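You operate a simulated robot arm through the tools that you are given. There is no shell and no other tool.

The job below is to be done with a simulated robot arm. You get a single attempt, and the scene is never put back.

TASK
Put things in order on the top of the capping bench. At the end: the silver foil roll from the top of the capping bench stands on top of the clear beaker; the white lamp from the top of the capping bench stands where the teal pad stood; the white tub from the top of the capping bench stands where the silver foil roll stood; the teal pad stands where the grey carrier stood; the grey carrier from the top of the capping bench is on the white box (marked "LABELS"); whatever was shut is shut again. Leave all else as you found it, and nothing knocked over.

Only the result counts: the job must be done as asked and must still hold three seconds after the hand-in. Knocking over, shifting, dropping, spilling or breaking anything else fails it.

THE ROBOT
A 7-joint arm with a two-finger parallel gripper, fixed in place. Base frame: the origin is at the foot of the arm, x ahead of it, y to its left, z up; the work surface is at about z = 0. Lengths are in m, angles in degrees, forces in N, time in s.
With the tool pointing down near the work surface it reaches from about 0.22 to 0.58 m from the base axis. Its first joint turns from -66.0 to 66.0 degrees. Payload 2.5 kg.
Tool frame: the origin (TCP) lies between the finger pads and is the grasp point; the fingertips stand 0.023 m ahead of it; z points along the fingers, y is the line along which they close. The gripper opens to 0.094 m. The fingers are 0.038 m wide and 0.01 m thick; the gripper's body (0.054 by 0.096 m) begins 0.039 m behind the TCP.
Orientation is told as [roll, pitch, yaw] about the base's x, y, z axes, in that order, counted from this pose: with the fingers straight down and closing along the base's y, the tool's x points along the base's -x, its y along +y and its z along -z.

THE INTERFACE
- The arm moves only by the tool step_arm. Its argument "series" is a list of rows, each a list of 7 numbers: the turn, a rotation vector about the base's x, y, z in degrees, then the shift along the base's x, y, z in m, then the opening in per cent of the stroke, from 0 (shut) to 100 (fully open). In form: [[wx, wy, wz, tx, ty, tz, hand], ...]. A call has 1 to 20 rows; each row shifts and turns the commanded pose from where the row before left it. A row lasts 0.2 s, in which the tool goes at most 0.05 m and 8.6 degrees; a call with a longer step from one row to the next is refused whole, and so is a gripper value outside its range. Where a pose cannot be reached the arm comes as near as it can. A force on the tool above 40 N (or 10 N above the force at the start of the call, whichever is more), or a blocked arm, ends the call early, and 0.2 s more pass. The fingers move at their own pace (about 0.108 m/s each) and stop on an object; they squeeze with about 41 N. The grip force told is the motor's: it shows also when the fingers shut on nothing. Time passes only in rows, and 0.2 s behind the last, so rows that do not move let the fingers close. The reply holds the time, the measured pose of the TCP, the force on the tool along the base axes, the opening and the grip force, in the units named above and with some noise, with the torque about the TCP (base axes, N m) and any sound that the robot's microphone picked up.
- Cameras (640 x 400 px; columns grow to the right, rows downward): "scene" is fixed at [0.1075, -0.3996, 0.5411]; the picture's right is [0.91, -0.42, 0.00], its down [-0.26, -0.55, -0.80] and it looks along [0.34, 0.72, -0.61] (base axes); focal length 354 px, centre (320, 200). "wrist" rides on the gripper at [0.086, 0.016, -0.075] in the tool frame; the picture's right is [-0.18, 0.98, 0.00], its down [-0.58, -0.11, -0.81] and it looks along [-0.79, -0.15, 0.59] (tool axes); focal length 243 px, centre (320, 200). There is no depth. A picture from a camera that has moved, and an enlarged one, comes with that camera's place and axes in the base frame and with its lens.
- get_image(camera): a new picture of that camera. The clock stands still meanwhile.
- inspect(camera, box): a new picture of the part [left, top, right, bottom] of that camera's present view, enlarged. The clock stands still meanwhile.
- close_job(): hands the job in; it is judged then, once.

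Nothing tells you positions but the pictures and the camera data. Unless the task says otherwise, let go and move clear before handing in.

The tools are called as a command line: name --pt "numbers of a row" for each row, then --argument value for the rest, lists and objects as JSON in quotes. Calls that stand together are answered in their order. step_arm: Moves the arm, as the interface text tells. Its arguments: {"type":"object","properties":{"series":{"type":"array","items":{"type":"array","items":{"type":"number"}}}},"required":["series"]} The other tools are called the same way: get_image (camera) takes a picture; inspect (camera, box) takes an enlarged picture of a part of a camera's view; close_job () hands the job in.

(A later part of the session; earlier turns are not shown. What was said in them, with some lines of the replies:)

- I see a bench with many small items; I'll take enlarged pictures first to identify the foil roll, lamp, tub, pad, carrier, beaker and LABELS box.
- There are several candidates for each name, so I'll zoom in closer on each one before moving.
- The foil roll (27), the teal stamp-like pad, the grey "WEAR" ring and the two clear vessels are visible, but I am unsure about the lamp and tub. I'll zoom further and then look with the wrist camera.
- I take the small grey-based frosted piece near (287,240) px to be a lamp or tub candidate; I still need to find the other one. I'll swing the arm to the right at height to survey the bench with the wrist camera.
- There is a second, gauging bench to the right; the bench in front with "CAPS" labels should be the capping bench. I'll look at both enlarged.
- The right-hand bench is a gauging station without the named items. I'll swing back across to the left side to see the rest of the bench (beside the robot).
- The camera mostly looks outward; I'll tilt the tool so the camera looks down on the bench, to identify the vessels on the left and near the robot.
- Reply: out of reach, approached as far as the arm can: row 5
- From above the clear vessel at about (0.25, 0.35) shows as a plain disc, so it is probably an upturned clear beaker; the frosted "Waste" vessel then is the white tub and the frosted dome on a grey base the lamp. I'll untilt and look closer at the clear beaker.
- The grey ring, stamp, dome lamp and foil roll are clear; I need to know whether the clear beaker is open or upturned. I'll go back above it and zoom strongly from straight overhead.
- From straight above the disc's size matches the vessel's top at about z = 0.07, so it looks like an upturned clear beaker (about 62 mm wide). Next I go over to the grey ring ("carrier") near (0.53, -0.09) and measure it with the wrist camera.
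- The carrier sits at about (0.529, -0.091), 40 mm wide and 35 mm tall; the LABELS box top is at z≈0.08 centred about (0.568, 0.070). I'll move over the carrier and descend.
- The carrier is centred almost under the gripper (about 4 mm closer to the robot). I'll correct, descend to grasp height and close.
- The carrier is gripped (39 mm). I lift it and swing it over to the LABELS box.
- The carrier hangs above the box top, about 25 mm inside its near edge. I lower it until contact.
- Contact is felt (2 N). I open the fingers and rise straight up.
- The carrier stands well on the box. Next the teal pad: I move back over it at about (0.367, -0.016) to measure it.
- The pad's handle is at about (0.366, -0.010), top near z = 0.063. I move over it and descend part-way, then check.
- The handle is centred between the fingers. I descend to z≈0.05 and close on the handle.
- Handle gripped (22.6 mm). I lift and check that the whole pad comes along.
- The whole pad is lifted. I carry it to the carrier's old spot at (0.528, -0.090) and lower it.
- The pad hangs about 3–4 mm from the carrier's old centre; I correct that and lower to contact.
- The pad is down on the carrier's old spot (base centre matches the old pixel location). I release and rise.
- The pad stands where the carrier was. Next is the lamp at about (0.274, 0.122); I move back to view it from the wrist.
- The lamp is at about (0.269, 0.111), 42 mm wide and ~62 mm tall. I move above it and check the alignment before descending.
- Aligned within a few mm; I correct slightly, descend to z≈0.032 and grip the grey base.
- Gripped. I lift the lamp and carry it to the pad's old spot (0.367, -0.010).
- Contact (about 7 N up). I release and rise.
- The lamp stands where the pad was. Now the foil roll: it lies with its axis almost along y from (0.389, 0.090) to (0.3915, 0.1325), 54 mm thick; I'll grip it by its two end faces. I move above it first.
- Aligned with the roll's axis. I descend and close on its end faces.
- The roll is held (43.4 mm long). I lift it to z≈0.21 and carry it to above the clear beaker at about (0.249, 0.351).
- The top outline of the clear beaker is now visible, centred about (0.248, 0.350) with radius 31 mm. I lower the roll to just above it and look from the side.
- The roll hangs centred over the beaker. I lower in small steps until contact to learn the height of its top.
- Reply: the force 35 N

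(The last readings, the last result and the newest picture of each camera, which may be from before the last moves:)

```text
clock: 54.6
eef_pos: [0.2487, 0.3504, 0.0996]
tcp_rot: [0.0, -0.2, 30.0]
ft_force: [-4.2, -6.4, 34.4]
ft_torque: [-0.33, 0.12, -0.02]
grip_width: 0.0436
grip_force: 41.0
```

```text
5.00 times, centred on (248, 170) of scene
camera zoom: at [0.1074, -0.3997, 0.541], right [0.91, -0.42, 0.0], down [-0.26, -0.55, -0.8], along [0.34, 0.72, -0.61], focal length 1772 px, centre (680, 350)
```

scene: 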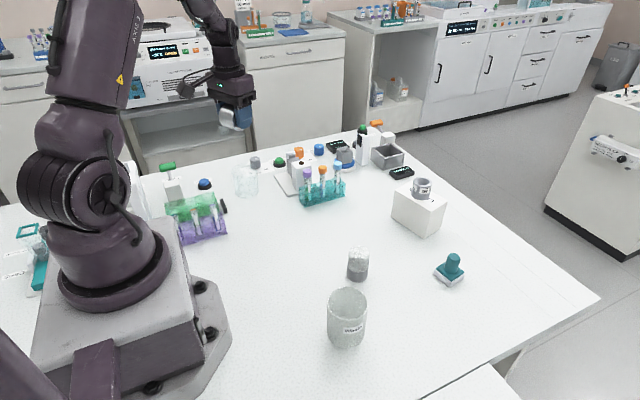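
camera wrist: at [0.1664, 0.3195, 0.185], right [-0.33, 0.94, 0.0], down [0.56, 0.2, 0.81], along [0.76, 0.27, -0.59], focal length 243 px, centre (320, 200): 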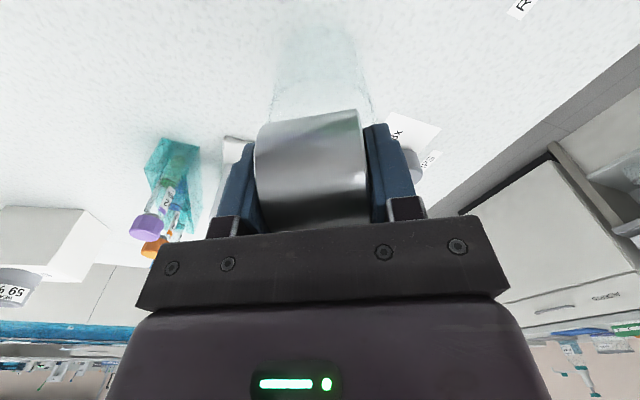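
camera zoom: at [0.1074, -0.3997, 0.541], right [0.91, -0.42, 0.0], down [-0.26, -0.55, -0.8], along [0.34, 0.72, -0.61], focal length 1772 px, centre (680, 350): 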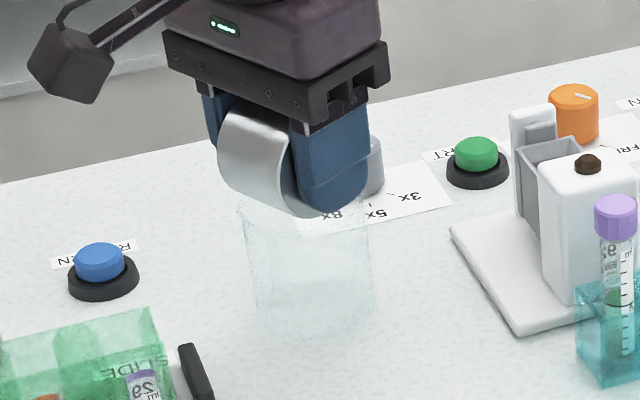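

Contact is at TCP z≈0.1005, i.e. the roll's underside at about z = 0.070, the beaker's flat closed top. I back off a little to take the load off before releasing.

step_arm --pt "0 0 0 0 0 0.001 0" --pt "0 0 0 0 0 0.0008 0" --pt "0 0 0 0 0 0 0"

inspect --camera "wrist" --box '[240, 0, 400, 130]'

```text
clock: 55.4
eef_pos: [0.2489, 0.3489, 0.0996]
tcp_rot: [0.0, -0.1, 30.0]
ft_force: [0.9, 3.0, 9.9]
ft_torque: [0.15, -0.09, 0.03]
grip_width: 0.0438
grip_force: 41.1
```

```text
3.08 times, centred on (320, 65) of wrist
camera zoom: at [0.1656, 0.32, 0.175], right [-0.33, 0.94, 0.0], down [0.56, 0.2, 0.81], along [0.76, 0.27, -0.59], focal length 746 px, centre (320, 615)
```

zoom: 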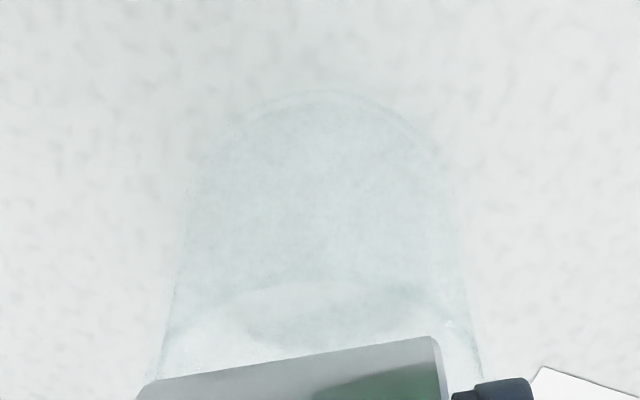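

step_arm --pt "0 0 0 0 0 0.0005 0" --pt "0 0 0 0 0 0 0"

```text
clock: 56.0
eef_pos: [0.2474, 0.3499, 0.0998]
tcp_rot: [0.0, 0.1, 30.0]
ft_force: [0.5, 0.9, 6.2]
ft_torque: [0.07, -0.07, 0.03]
grip_width: 0.0435
grip_force: 41.5
```

step_arm --pt "0 0 0 0 0 0.0005 0" --pt "0 0 0 0 0 0 0"

```text
clock: 56.6
eef_pos: [0.2475, 0.3485, 0.1006]
tcp_rot: [0.1, 0.1, 29.9]
ft_force: [-0.2, 0.5, -1.1]
ft_torque: [0.03, 0.0, 0.01]
grip_width: 0.0437
grip_force: 41.3
```

step_arm --pt "0 0 0 0 0 -0.0004 0" --pt "0 0 0 0 0 0 0"

inspect --camera "scene" --box '[206, 130, 290, 210]'

```text
clock: 57.2
eef_pos: [0.2476, 0.349, 0.1002]
tcp_rot: [0.0, 0.0, 30.1]
ft_force: [-0.2, 0.3, -1.0]
ft_torque: [-0.02, 0.0, 0.0]
grip_width: 0.0434
grip_force: 40.8
```

```text
5.00 times, centred on (248, 170) of scene
camera zoom: at [0.1075, -0.3996, 0.5411], right [0.91, -0.42, 0.0], down [-0.26, -0.55, -0.8], along [0.34, 0.72, -0.61], focal length 1772 px, centre (680, 350)
```

zoom: 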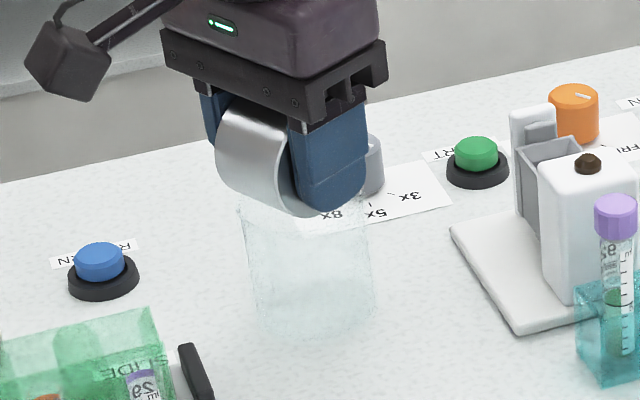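

step_arm --pt "0 0 0 0 0 -0.0005 0" --pt "0 0 0 0 0 0 0"

```text
clock: 57.8
eef_pos: [0.2486, 0.3509, 0.0995]
tcp_rot: [0.1, 0.0, 30.0]
ft_force: [0.2, -0.6, -0.5]
ft_torque: [0.01, -0.02, 0.01]
grip_width: 0.0435
grip_force: 41.0
```

step_arm --pt "0 0 0 0 0 -0.0005 0" --pt "0 0 0 0 0 0 0"

```text
clock: 58.4
eef_pos: [0.2476, 0.3497, 0.0994]
tcp_rot: [0.0, 0.0, 29.9]
ft_force: [0.0, 0.3, 0.4]
ft_torque: [-0.01, -0.03, 0.0]
grip_width: 0.0438
grip_force: 41.3
```

The load is neutral now. I open the fingers slightly and check that the roll stays put.

step_arm --pt "0 0 0 0 0 0 60" --pt "0 0 0 0 0 0 60" --pt "0 0 0 0 0 0 60"

inspect --camera "scene" --box '[206, 130, 290, 210]'

get_image --camera "wrist"

```text
clock: 59.2
eef_pos: [0.2484, 0.3482, 0.0996]
tcp_rot: [0.0, 0.0, 29.9]
ft_force: [-0.5, 0.3, 0.7]
ft_torque: [-0.01, 0.01, -0.02]
grip_width: 0.0565
grip_force: 0.1
```

```text
5.00 times, centred on (248, 170) of scene
camera zoom: at [0.1075, -0.3996, 0.5411], right [0.91, -0.42, 0.0], down [-0.26, -0.55, -0.8], along [0.34, 0.72, -0.61], focal length 1772 px, centre (680, 350)
```

zoom: 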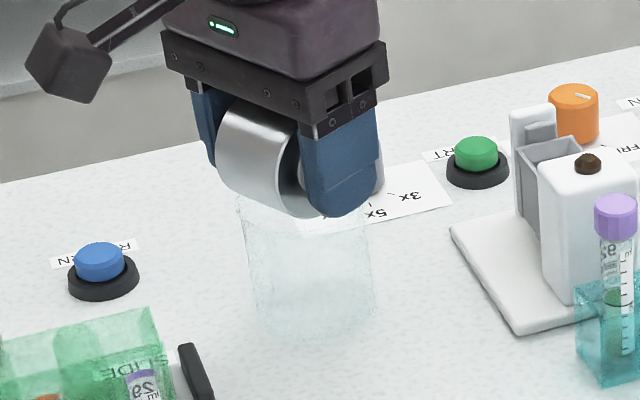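

```text
taken
camera wrist: at [0.1652, 0.3197, 0.1751], right [-0.33, 0.94, 0.0], down [0.56, 0.2, 0.81], along [0.76, 0.27, -0.59], focal length 243 px, centre (320, 200)
```

wrist: 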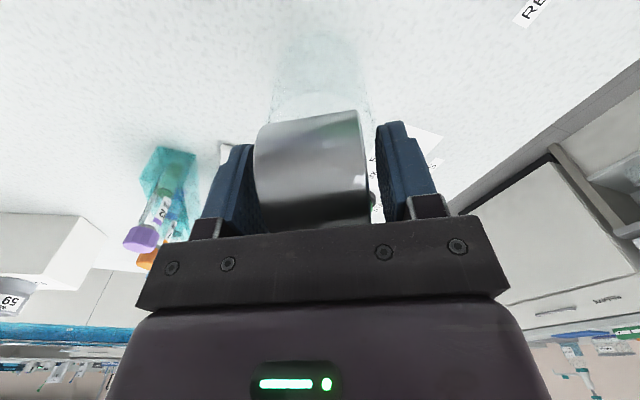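

The roll rests steadily. I open wide, wait a second and check for any rolling before rising.

step_arm --pt "0 0 0 0 0 0 90" --pt "0 0 0 0 0 0 90" --pt "0 0 0 0 0 0 90" --pt "0 0 0 0 0 0 90" --pt "0 0 0 0 0 0 90"

get_image --camera "wrist"

inspect --camera "scene" --box '[206, 130, 290, 210]'

```text
clock: 60.4
eef_pos: [0.2477, 0.3486, 0.1003]
tcp_rot: [0.0, 0.0, 30.0]
ft_force: [-0.3, 0.0, -0.4]
ft_torque: [0.0, 0.0, -0.02]
grip_width: 0.0845
grip_force: 0.1
```

```text
taken
camera wrist: at [0.1652, 0.3197, 0.1751], right [-0.33, 0.94, 0.0], down [0.56, 0.2, 0.81], along [0.76, 0.27, -0.59], focal length 243 px, centre (320, 200)
```

wrist: 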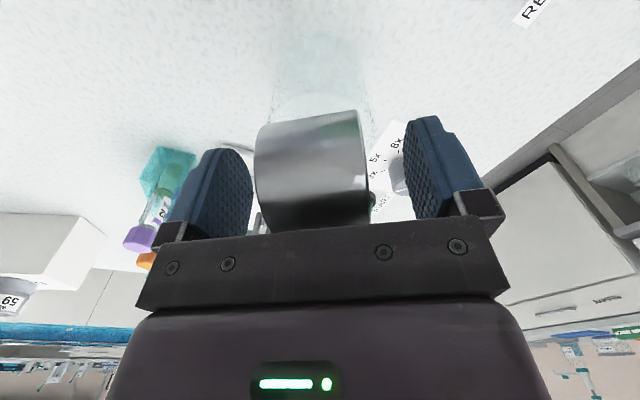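

```text
5.00 times, centred on (248, 170) of scene
camera zoom: at [0.1075, -0.3996, 0.5411], right [0.91, -0.42, 0.0], down [-0.26, -0.55, -0.8], along [0.34, 0.72, -0.61], focal length 1772 px, centre (680, 350)
```

zoom: 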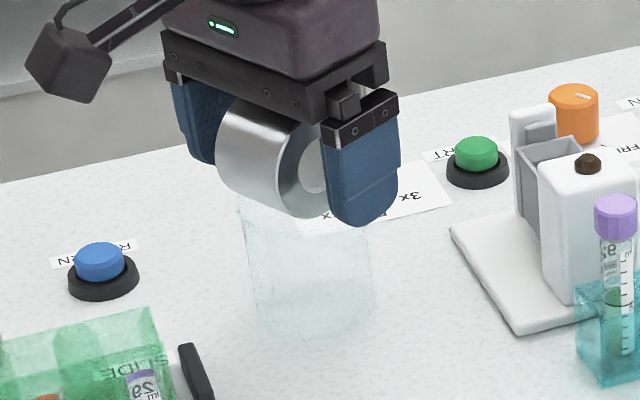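

Stable. I rise straight up, clear of the roll.

step_arm --pt "0 0 0 0 0 0.01 100" --pt "0 0 0 0 0 0.03 100" --pt "0 0 0 0 0 0.045 100" --pt "0 0 0 0 0 0.045 100"

get_image --camera "wrist"

inspect --camera "scene" --box '[206, 130, 290, 210]'

```text
clock: 61.4
eef_pos: [0.2487, 0.3497, 0.2299]
tcp_rot: [0.0, 0.0, 30.1]
ft_force: [0.4, 0.4, -0.7]
ft_torque: [-0.02, -0.01, 0.01]
grip_width: 0.0941
grip_force: 0.0
```

```text
taken
camera wrist: at [0.1656, 0.3204, 0.3052], right [-0.33, 0.94, 0.0], down [0.56, 0.2, 0.81], along [0.76, 0.27, -0.59], focal length 243 px, centre (320, 200)
```

wrist: 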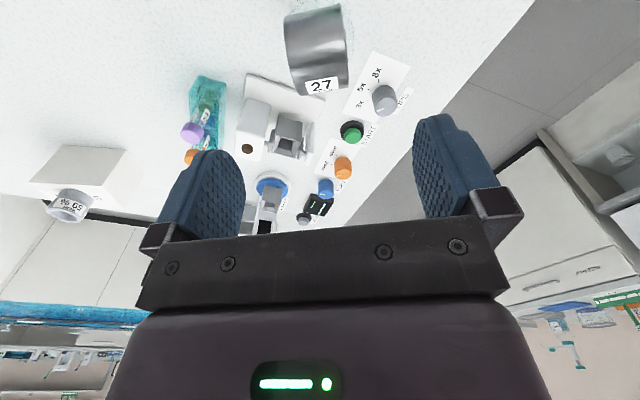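

```text
5.00 times, centred on (248, 170) of scene
camera zoom: at [0.1075, -0.3996, 0.5411], right [0.91, -0.42, 0.0], down [-0.26, -0.55, -0.8], along [0.34, 0.72, -0.61], focal length 1772 px, centre (680, 350)
```

zoom: 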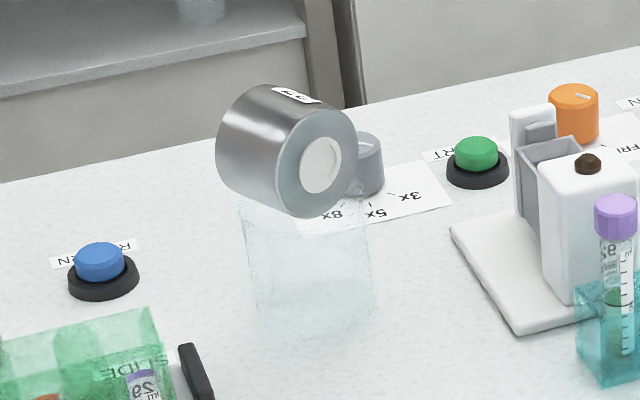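

The roll sits on the clear beaker. Last item: the white "Waste" tub near (0.287, -0.112), to go to the roll's old spot (0.390, 0.111). I move over to view it.

step_arm --pt "0 0 -4.2 -0.0011 -0.0342 0.0045 100" --pt "0 0 -4.2 -0.0011 -0.0342 0.0045 100" --pt "0 0 -4.2 -0.0011 -0.0342 0.0045 100" --pt "0 0 -4.2 -0.0011 -0.0342 0.0045 100" --pt "0 0 -4.2 -0.0011 -0.0342 0.0045 100" --pt "0 0 -4.2 -0.0011 -0.0342 0.0045 100" --pt "0 0 -4.2 -0.0011 -0.0342 0.0045 100" --pt "0 0 -4.2 -0.0011 -0.0342 0.0045 100" --pt "0 0 -4.2 -0.0011 -0.0342 0.0045 100" --pt "0 0 -4.2 -0.0011 -0.0342 0.0045 100" --pt "0 0 -4.2 -0.0011 -0.0342 0.0045 100" --pt "0 0 -4.2 -0.0011 -0.0342 0.0045 100"

get_image --camera "wrist"

```text
clock: 64.0
eef_pos: [0.236, -0.0617, 0.2847]
tcp_rot: [0.1, 0.0, -20.5]
ft_force: [0.3, 0.1, 0.7]
ft_torque: [-0.02, -0.01, -0.01]
grip_width: 0.0942
grip_force: 0.0
```

```text
taken
camera wrist: at [0.1601, -0.0171, 0.3599], right [0.52, 0.86, 0.0], down [0.51, -0.31, 0.81], along [0.69, -0.42, -0.59], focal length 243 px, centre (320, 200)
```

wrist: 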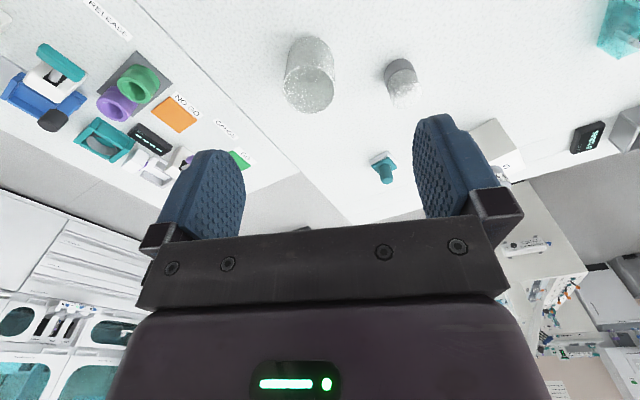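

inspect --camera "wrist" --box '[270, 25, 350, 125]'

inspect --camera "scene" --box '[290, 275, 402, 355]'

```text
4.00 times, centred on (310, 75) of wrist
camera zoom: at [0.1601, -0.0171, 0.3599], right [0.52, 0.86, 0.0], down [0.51, -0.31, 0.81], along [0.69, -0.42, -0.59], focal length 970 px, centre (360, 700)
```

zoom: 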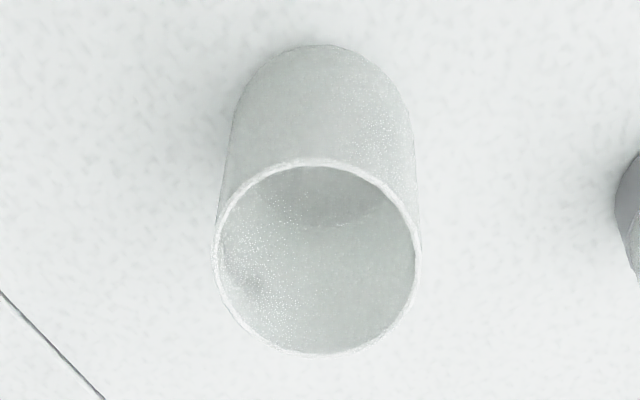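

```text
5.00 times, centred on (346, 315) of scene
camera zoom: at [0.1075, -0.3996, 0.5411], right [0.91, -0.42, 0.0], down [-0.26, -0.55, -0.8], along [0.34, 0.72, -0.61], focal length 1772 px, centre (190, -375)
```

zoom: 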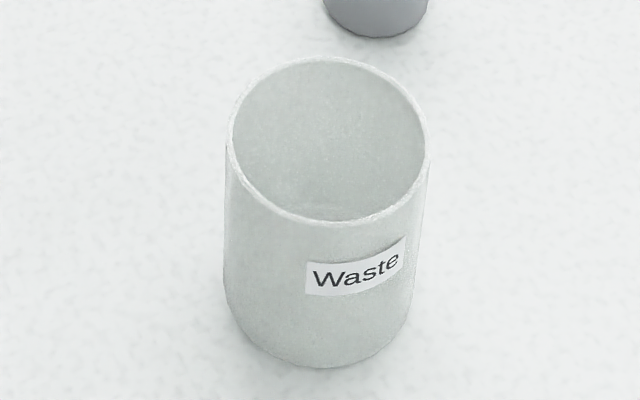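

The tub is empty, at about (0.2865, -0.109), 63 mm wide and 80 mm tall. I move above it and verify centring.

step_arm --pt "0 0 0 0.0126 -0.0118 -0.036 100" --pt "0 0 0 0.0126 -0.0118 -0.036 100" --pt "0 0 0 0.0126 -0.0118 -0.036 100" --pt "0 0 0 0.0126 -0.0118 -0.036 100" --pt "0 0 0 0 0 0 100"

get_image --camera "wrist"

inspect --camera "scene" --box '[280, 210, 420, 350]'

```text
clock: 65.2
eef_pos: [0.2859, -0.1078, 0.1399]
tcp_rot: [0.0, -0.2, -20.4]
ft_force: [-0.4, 0.2, -0.4]
ft_torque: [-0.01, 0.02, -0.02]
grip_width: 0.0939
grip_force: 0.1
```

```text
taken
camera wrist: at [0.2097, -0.0639, 0.2154], right [0.52, 0.86, 0.0], down [0.51, -0.3, 0.81], along [0.69, -0.42, -0.59], focal length 243 px, centre (320, 200)
```

wrist: 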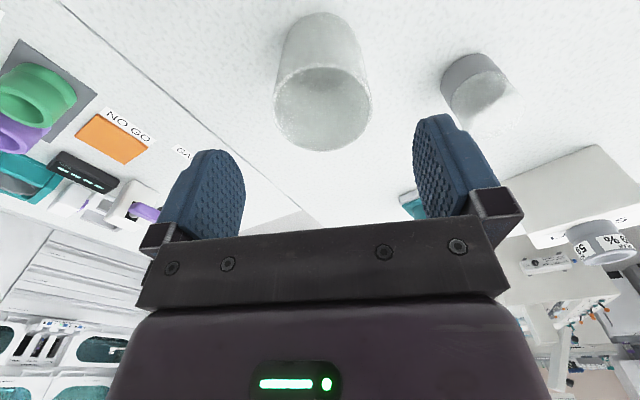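

```text
2.86 times, centred on (350, 280) of scene
camera zoom: at [0.1075, -0.3996, 0.5411], right [0.91, -0.42, 0.0], down [-0.26, -0.55, -0.8], along [0.34, 0.72, -0.61], focal length 1012 px, centre (234, -29)
```

zoom: 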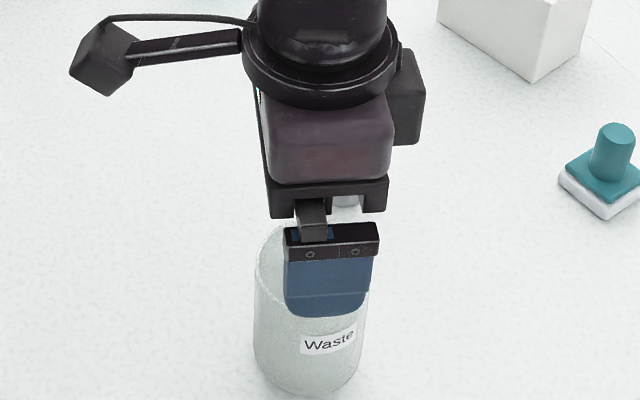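

Centred within 2 mm. I descend around the tub to z≈0.052 and close.

step_arm --pt "0 0 0 0.0005 0.001 -0.03 100" --pt "0 0 0 0 0 -0.025 100" --pt "0 0 0 0 0 -0.02 100" --pt "0 0 0 0 0 -0.013 100" --pt "0 0 0 0 0 0 100"

get_image --camera "wrist"

step_arm --pt "0 0 0 0 0 0 0" --pt "0 0 0 0 0 0 0" --pt "0 0 0 0 0 0 0"

inspect --camera "scene" --box '[280, 210, 420, 350]'

```text
clock: 66.4
eef_pos: [0.2861, -0.1071, 0.0523]
tcp_rot: [-0.1, 0.0, -20.5]
ft_force: [-0.7, -0.8, -0.6]
ft_torque: [-0.02, -0.01, -0.04]
grip_width: 0.0938
grip_force: 0.0
```

```text
taken
camera wrist: at [0.2103, -0.0624, 0.1273], right [0.52, 0.86, 0.0], down [0.51, -0.3, 0.81], along [0.69, -0.42, -0.59], focal length 243 px, centre (320, 200)
```

wrist: 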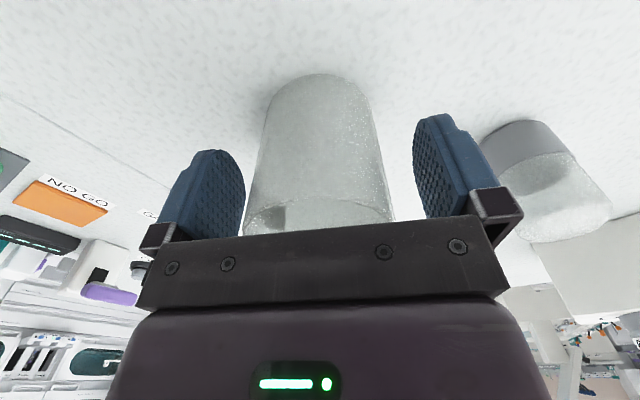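

```text
clock: 67.2
eef_pos: [0.2858, -0.1074, 0.0525]
tcp_rot: [0.1, 0.0, -20.6]
ft_force: [0.0, 0.7, -0.1]
ft_torque: [0.03, 0.01, -0.05]
grip_width: 0.0617
grip_force: 41.2
```

```text
2.86 times, centred on (350, 280) of scene
camera zoom: at [0.1075, -0.3996, 0.5411], right [0.91, -0.42, 0.0], down [-0.26, -0.55, -0.8], along [0.34, 0.72, -0.61], focal length 1012 px, centre (234, -29)
```

zoom: 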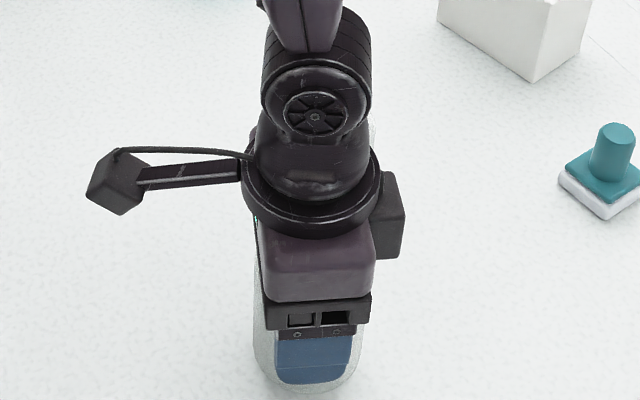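

Tub gripped. I lift it above the lamp's height and carry it to the roll's old spot.

step_arm --pt "0 0 0 0 0 0.015 0" --pt "0 0 0 0 0 0.035 0" --pt "0 0 0 0 0 0.04 0" --pt "0 0 0 0 0 0.025 0" --pt "0 0 3.4 0.01742 0.0364 0 0" --pt "0 0 3.4 0.01742 0.0364 0 0" --pt "0 0 3.4 0.01742 0.0364 0 0" --pt "0 0 3.4 0.01742 0.0364 0 0" --pt "0 0 3.4 0.01742 0.0364 0 0" --pt "0 0 3.4 0.0174 0.0365 0 0" --pt "0 0 0 0 0 0 0"

get_image --camera "scene"

get_image --camera "wrist"

```text
clock: 69.6
eef_pos: [0.3912, 0.1127, 0.1651]
tcp_rot: [0.0, 0.0, 0.0]
ft_force: [-0.7, 0.4, 0.0]
ft_torque: [-0.03, -0.01, -0.02]
grip_width: 0.0614
grip_force: 41.2
```

```text
taken
```

scene: 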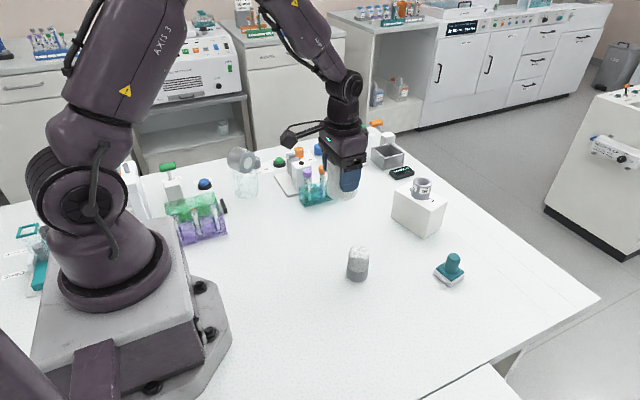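

```text
taken
camera wrist: at [0.304, 0.1282, 0.2404], right [0.18, 0.98, 0.0], down [0.58, -0.11, 0.81], along [0.79, -0.15, -0.59], focal length 243 px, centre (320, 200)
```

wrist: 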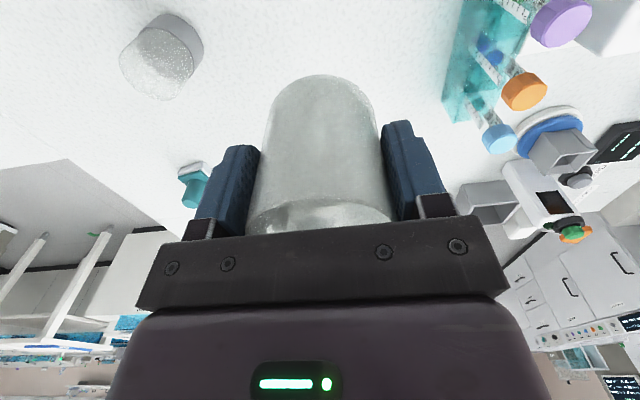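

Above the target. I lower the tub to just over the bench.

step_arm --pt "0 0 0 0 -0.001 -0.04 0" --pt "0 0 0 0 0 -0.035 0" --pt "0 0 0 0 0 -0.02 0" --pt "0 0 0 0 0 -0.01 0" --pt "0 0 0 0 0 0 0"

step_arm --pt "0 0 0 0 0 -0.003 0" --pt "0 0 0 0 0 -0.002 0" --pt "0 0 0 0 0 0 0"

inspect --camera "scene" --box '[290, 150, 400, 250]'

```text
clock: 70.8
eef_pos: [0.3907, 0.1104, 0.061]
tcp_rot: [0.0, -0.1, 0.0]
ft_force: [0.7, 0.2, -0.7]
ft_torque: [0.0, 0.02, -0.02]
grip_width: 0.0616
grip_force: 41.5
```

```text
clock: 71.6
eef_pos: [0.3898, 0.111, 0.0569]
tcp_rot: [-0.1, -0.1, 0.0]
ft_force: [-0.1, 0.2, -0.9]
ft_torque: [-0.02, 0.02, -0.02]
grip_width: 0.0616
grip_force: 41.4
```

```text
4.00 times, centred on (345, 200) of scene
camera zoom: at [0.1075, -0.3996, 0.5411], right [0.91, -0.42, 0.0], down [-0.26, -0.55, -0.8], along [0.34, 0.72, -0.61], focal length 1417 px, centre (220, 200)
```

zoom: 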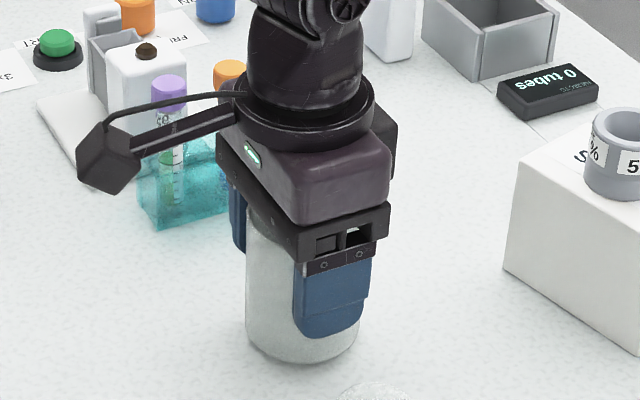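

step_arm --pt "0 0 0 0 0 -0.002 0" --pt "0 0 0 0 0 0 0"

step_arm --pt "0 0 0 0 0 -0.0015 0" --pt "0 0 0 0 0 0 0"

```text
clock: 72.2
eef_pos: [0.3893, 0.1106, 0.0552]
tcp_rot: [0.0, 0.0, -0.1]
ft_force: [-0.5, 0.6, -0.7]
ft_torque: [-0.04, 0.0, 0.0]
grip_width: 0.0617
grip_force: 41.1
```

```text
clock: 72.8
eef_pos: [0.3908, 0.1105, 0.0542]
tcp_rot: [0.1, 0.0, 0.0]
ft_force: [0.2, -0.1, -1.1]
ft_torque: [0.01, -0.02, 0.0]
grip_width: 0.0616
grip_force: 40.7
```

step_arm --pt "0 0 0 0 0 -0.0012 0" --pt "0 0 0 0 0 0 0"

step_arm --pt "0 0 0 0 0 -0.0008 0" --pt "0 0 0 0 0 0 0"

```text
clock: 73.4
eef_pos: [0.3903, 0.1107, 0.052]
tcp_rot: [0.0, 0.1, 0.0]
ft_force: [-2.0, -0.2, 8.3]
ft_torque: [-0.03, 0.17, -0.03]
grip_width: 0.0614
grip_force: 40.8
```

```text
clock: 74.0
eef_pos: [0.3911, 0.11, 0.0513]
tcp_rot: [0.0, -0.1, 0.1]
ft_force: [-2.5, -1.5, 14.7]
ft_torque: [-0.06, 0.14, -0.15]
grip_width: 0.0615
grip_force: 41.1
```

The tub is down (contact felt); I take off the extra load, release and rise straight up.

step_arm --pt "0 0 0 0 0 0.0008 0" --pt "0 0 0 0 0 0 0" --pt "0 0 0 0 0 0 85" --pt "0 0 0 0 0 0 100" --pt "0 0 0 0 0 0 100" --pt "0 0 0 0 0 0.02 100" --pt "0 0 0 0 0 0.04 100" --pt "0 0 0 0 0 0.045 100" --pt "0 0 0 0 0 0.045 100"

get_image --camera "scene"

inspect --camera "scene" --box '[300, 185, 396, 245]'

inspect --camera "scene" --box '[206, 130, 290, 210]'

```text
clock: 76.0
eef_pos: [0.3904, 0.1112, 0.2025]
tcp_rot: [0.1, -0.1, 0.0]
ft_force: [0.7, 0.6, 0.0]
ft_torque: [-0.01, -0.02, -0.02]
grip_width: 0.094
grip_force: 0.1
```

```text
taken
```

scene: 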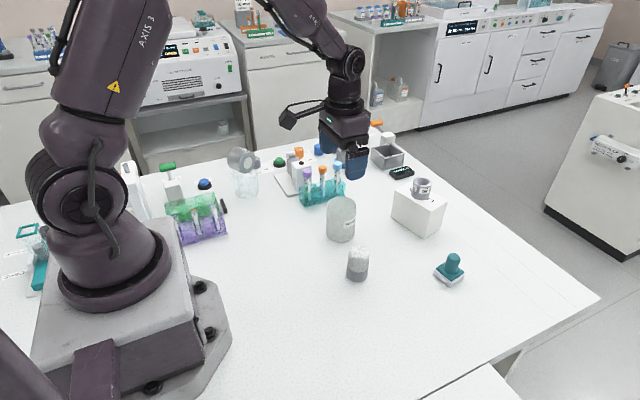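

```text
6.67 times, centred on (348, 215) of scene
camera zoom: at [0.1075, -0.3996, 0.5411], right [0.91, -0.42, 0.0], down [-0.26, -0.55, -0.8], along [0.34, 0.72, -0.61], focal length 2362 px, centre (133, 100)
```

zoom: 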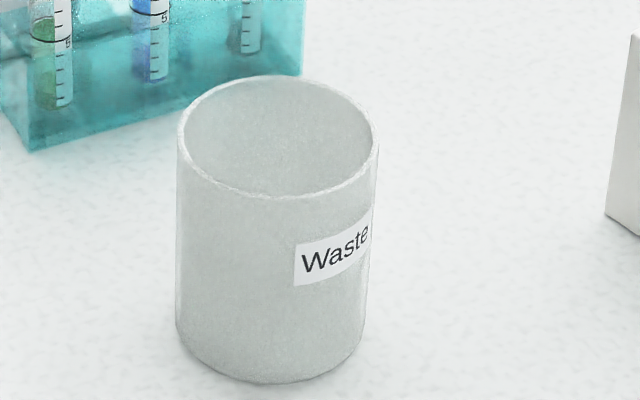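

```text
5.00 times, centred on (248, 170) of scene
camera zoom: at [0.1075, -0.3996, 0.5411], right [0.91, -0.42, 0.0], down [-0.26, -0.55, -0.8], along [0.34, 0.72, -0.61], focal length 1772 px, centre (680, 350)
```

zoom: 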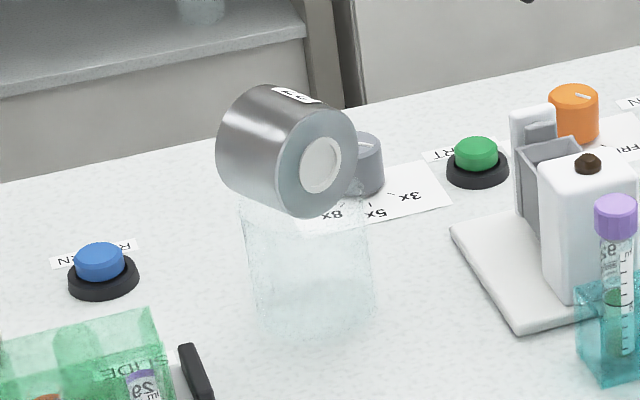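

All five pieces are in place and the roll hasn't moved. I raise the arm clear and do a final check of the box, pad and surroundings.

step_arm --pt "0 0 0 0 0 0.04 100" --pt "0 0 0 0 0 0.04 100" --pt "0 0 0 0 0 0 100" --pt "0 0 0 0 0 0 100" --pt "0 0 0 0 0 0 100"

inspect --camera "scene" --box '[220, 110, 490, 300]'

inspect --camera "scene" --box '[206, 130, 290, 210]'

inspect --camera "scene" --box '[370, 170, 466, 230]'

```text
clock: 77.2
eef_pos: [0.39, 0.111, 0.2808]
tcp_rot: [0.0, -0.1, 0.0]
ft_force: [0.2, -0.3, 1.3]
ft_torque: [-0.03, 0.0, 0.02]
grip_width: 0.094
grip_force: 0.0
```

```text
2.11 times, centred on (355, 205) of scene
camera zoom: at [0.1075, -0.3996, 0.5411], right [0.91, -0.42, 0.0], down [-0.26, -0.55, -0.8], along [0.34, 0.72, -0.61], focal length 746 px, centre (246, 190)
```

zoom: 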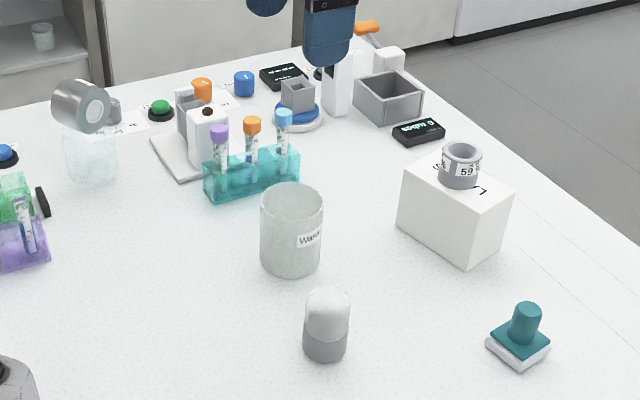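

```text
5.00 times, centred on (248, 170) of scene
camera zoom: at [0.1075, -0.3996, 0.5411], right [0.91, -0.42, 0.0], down [-0.26, -0.55, -0.8], along [0.34, 0.72, -0.61], focal length 1772 px, centre (680, 350)
```

zoom: 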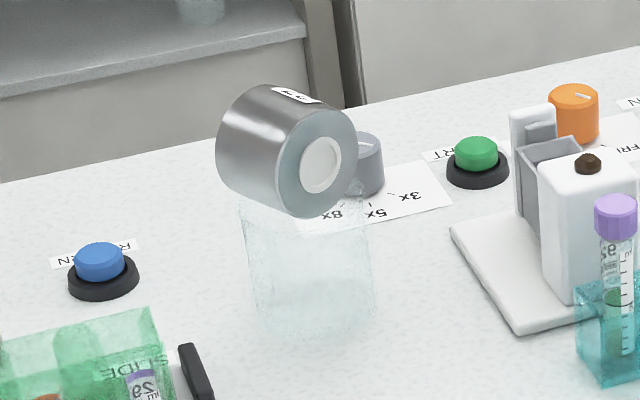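

```text
6.67 times, centred on (418, 200) of scene
camera zoom: at [0.1075, -0.3996, 0.5411], right [0.91, -0.42, 0.0], down [-0.26, -0.55, -0.8], along [0.34, 0.72, -0.61], focal length 2362 px, centre (-333, 200)
```

zoom: 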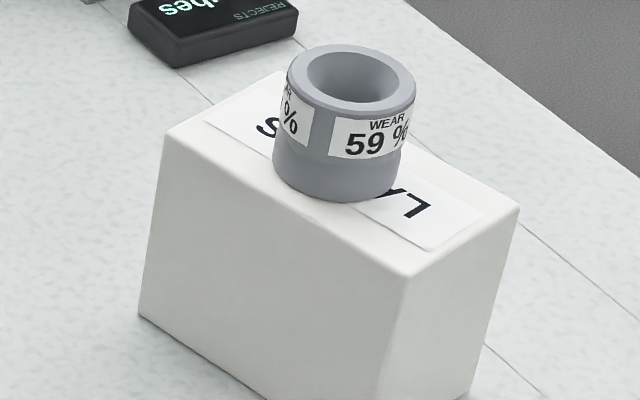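

Everything stands as asked: carrier on the unmoved LABELS box, pad on the carrier's old spot, lamp on the pad's, tub on the roll's, and the roll steady on the clear beaker. Nothing was opened or disturbed and the gripper is clear, so I hand in.

close_job

```text
The job is handed in.
```

I've handed the job in with all five pieces moved. In the last pictures everything was steady and nothing else had shifted; I haven't seen the judgement.

| Piece | Now stands |
|---|---|
| Grey carrier (the ring marked "WEAR 59 %") | on the LABELS box, which did not move |
| Teal pad | where the carrier stood |
| White lamp (grey base, frosted dome) | where the pad stood |
| Silver foil roll (marked "27") | on the clear beaker |
| White tub (the frosted one marked "Waste") | where the roll stood |

- **Names I had to guess:** the carrier, lamp and tub had no labels naming them. I matched them by looks; the seven loose pieces on the bench fit the seven names in the task.
- **Clear beaker:** I took it to be the almost invisible vessel at the back, standing upside down. The roll touched down on its top at about z = 0.07, which fits a closed top.
- **Foil roll:** it was lying on its side at the start, so I set it down the same way. It did not roll in the roughly 18 seconds between letting go and the last picture.
- **Placement:** the pad, lamp and tub should be within a few millimetres of the old spots, going by the camera pictures.

I opened nothing, so nothing needed shutting again.
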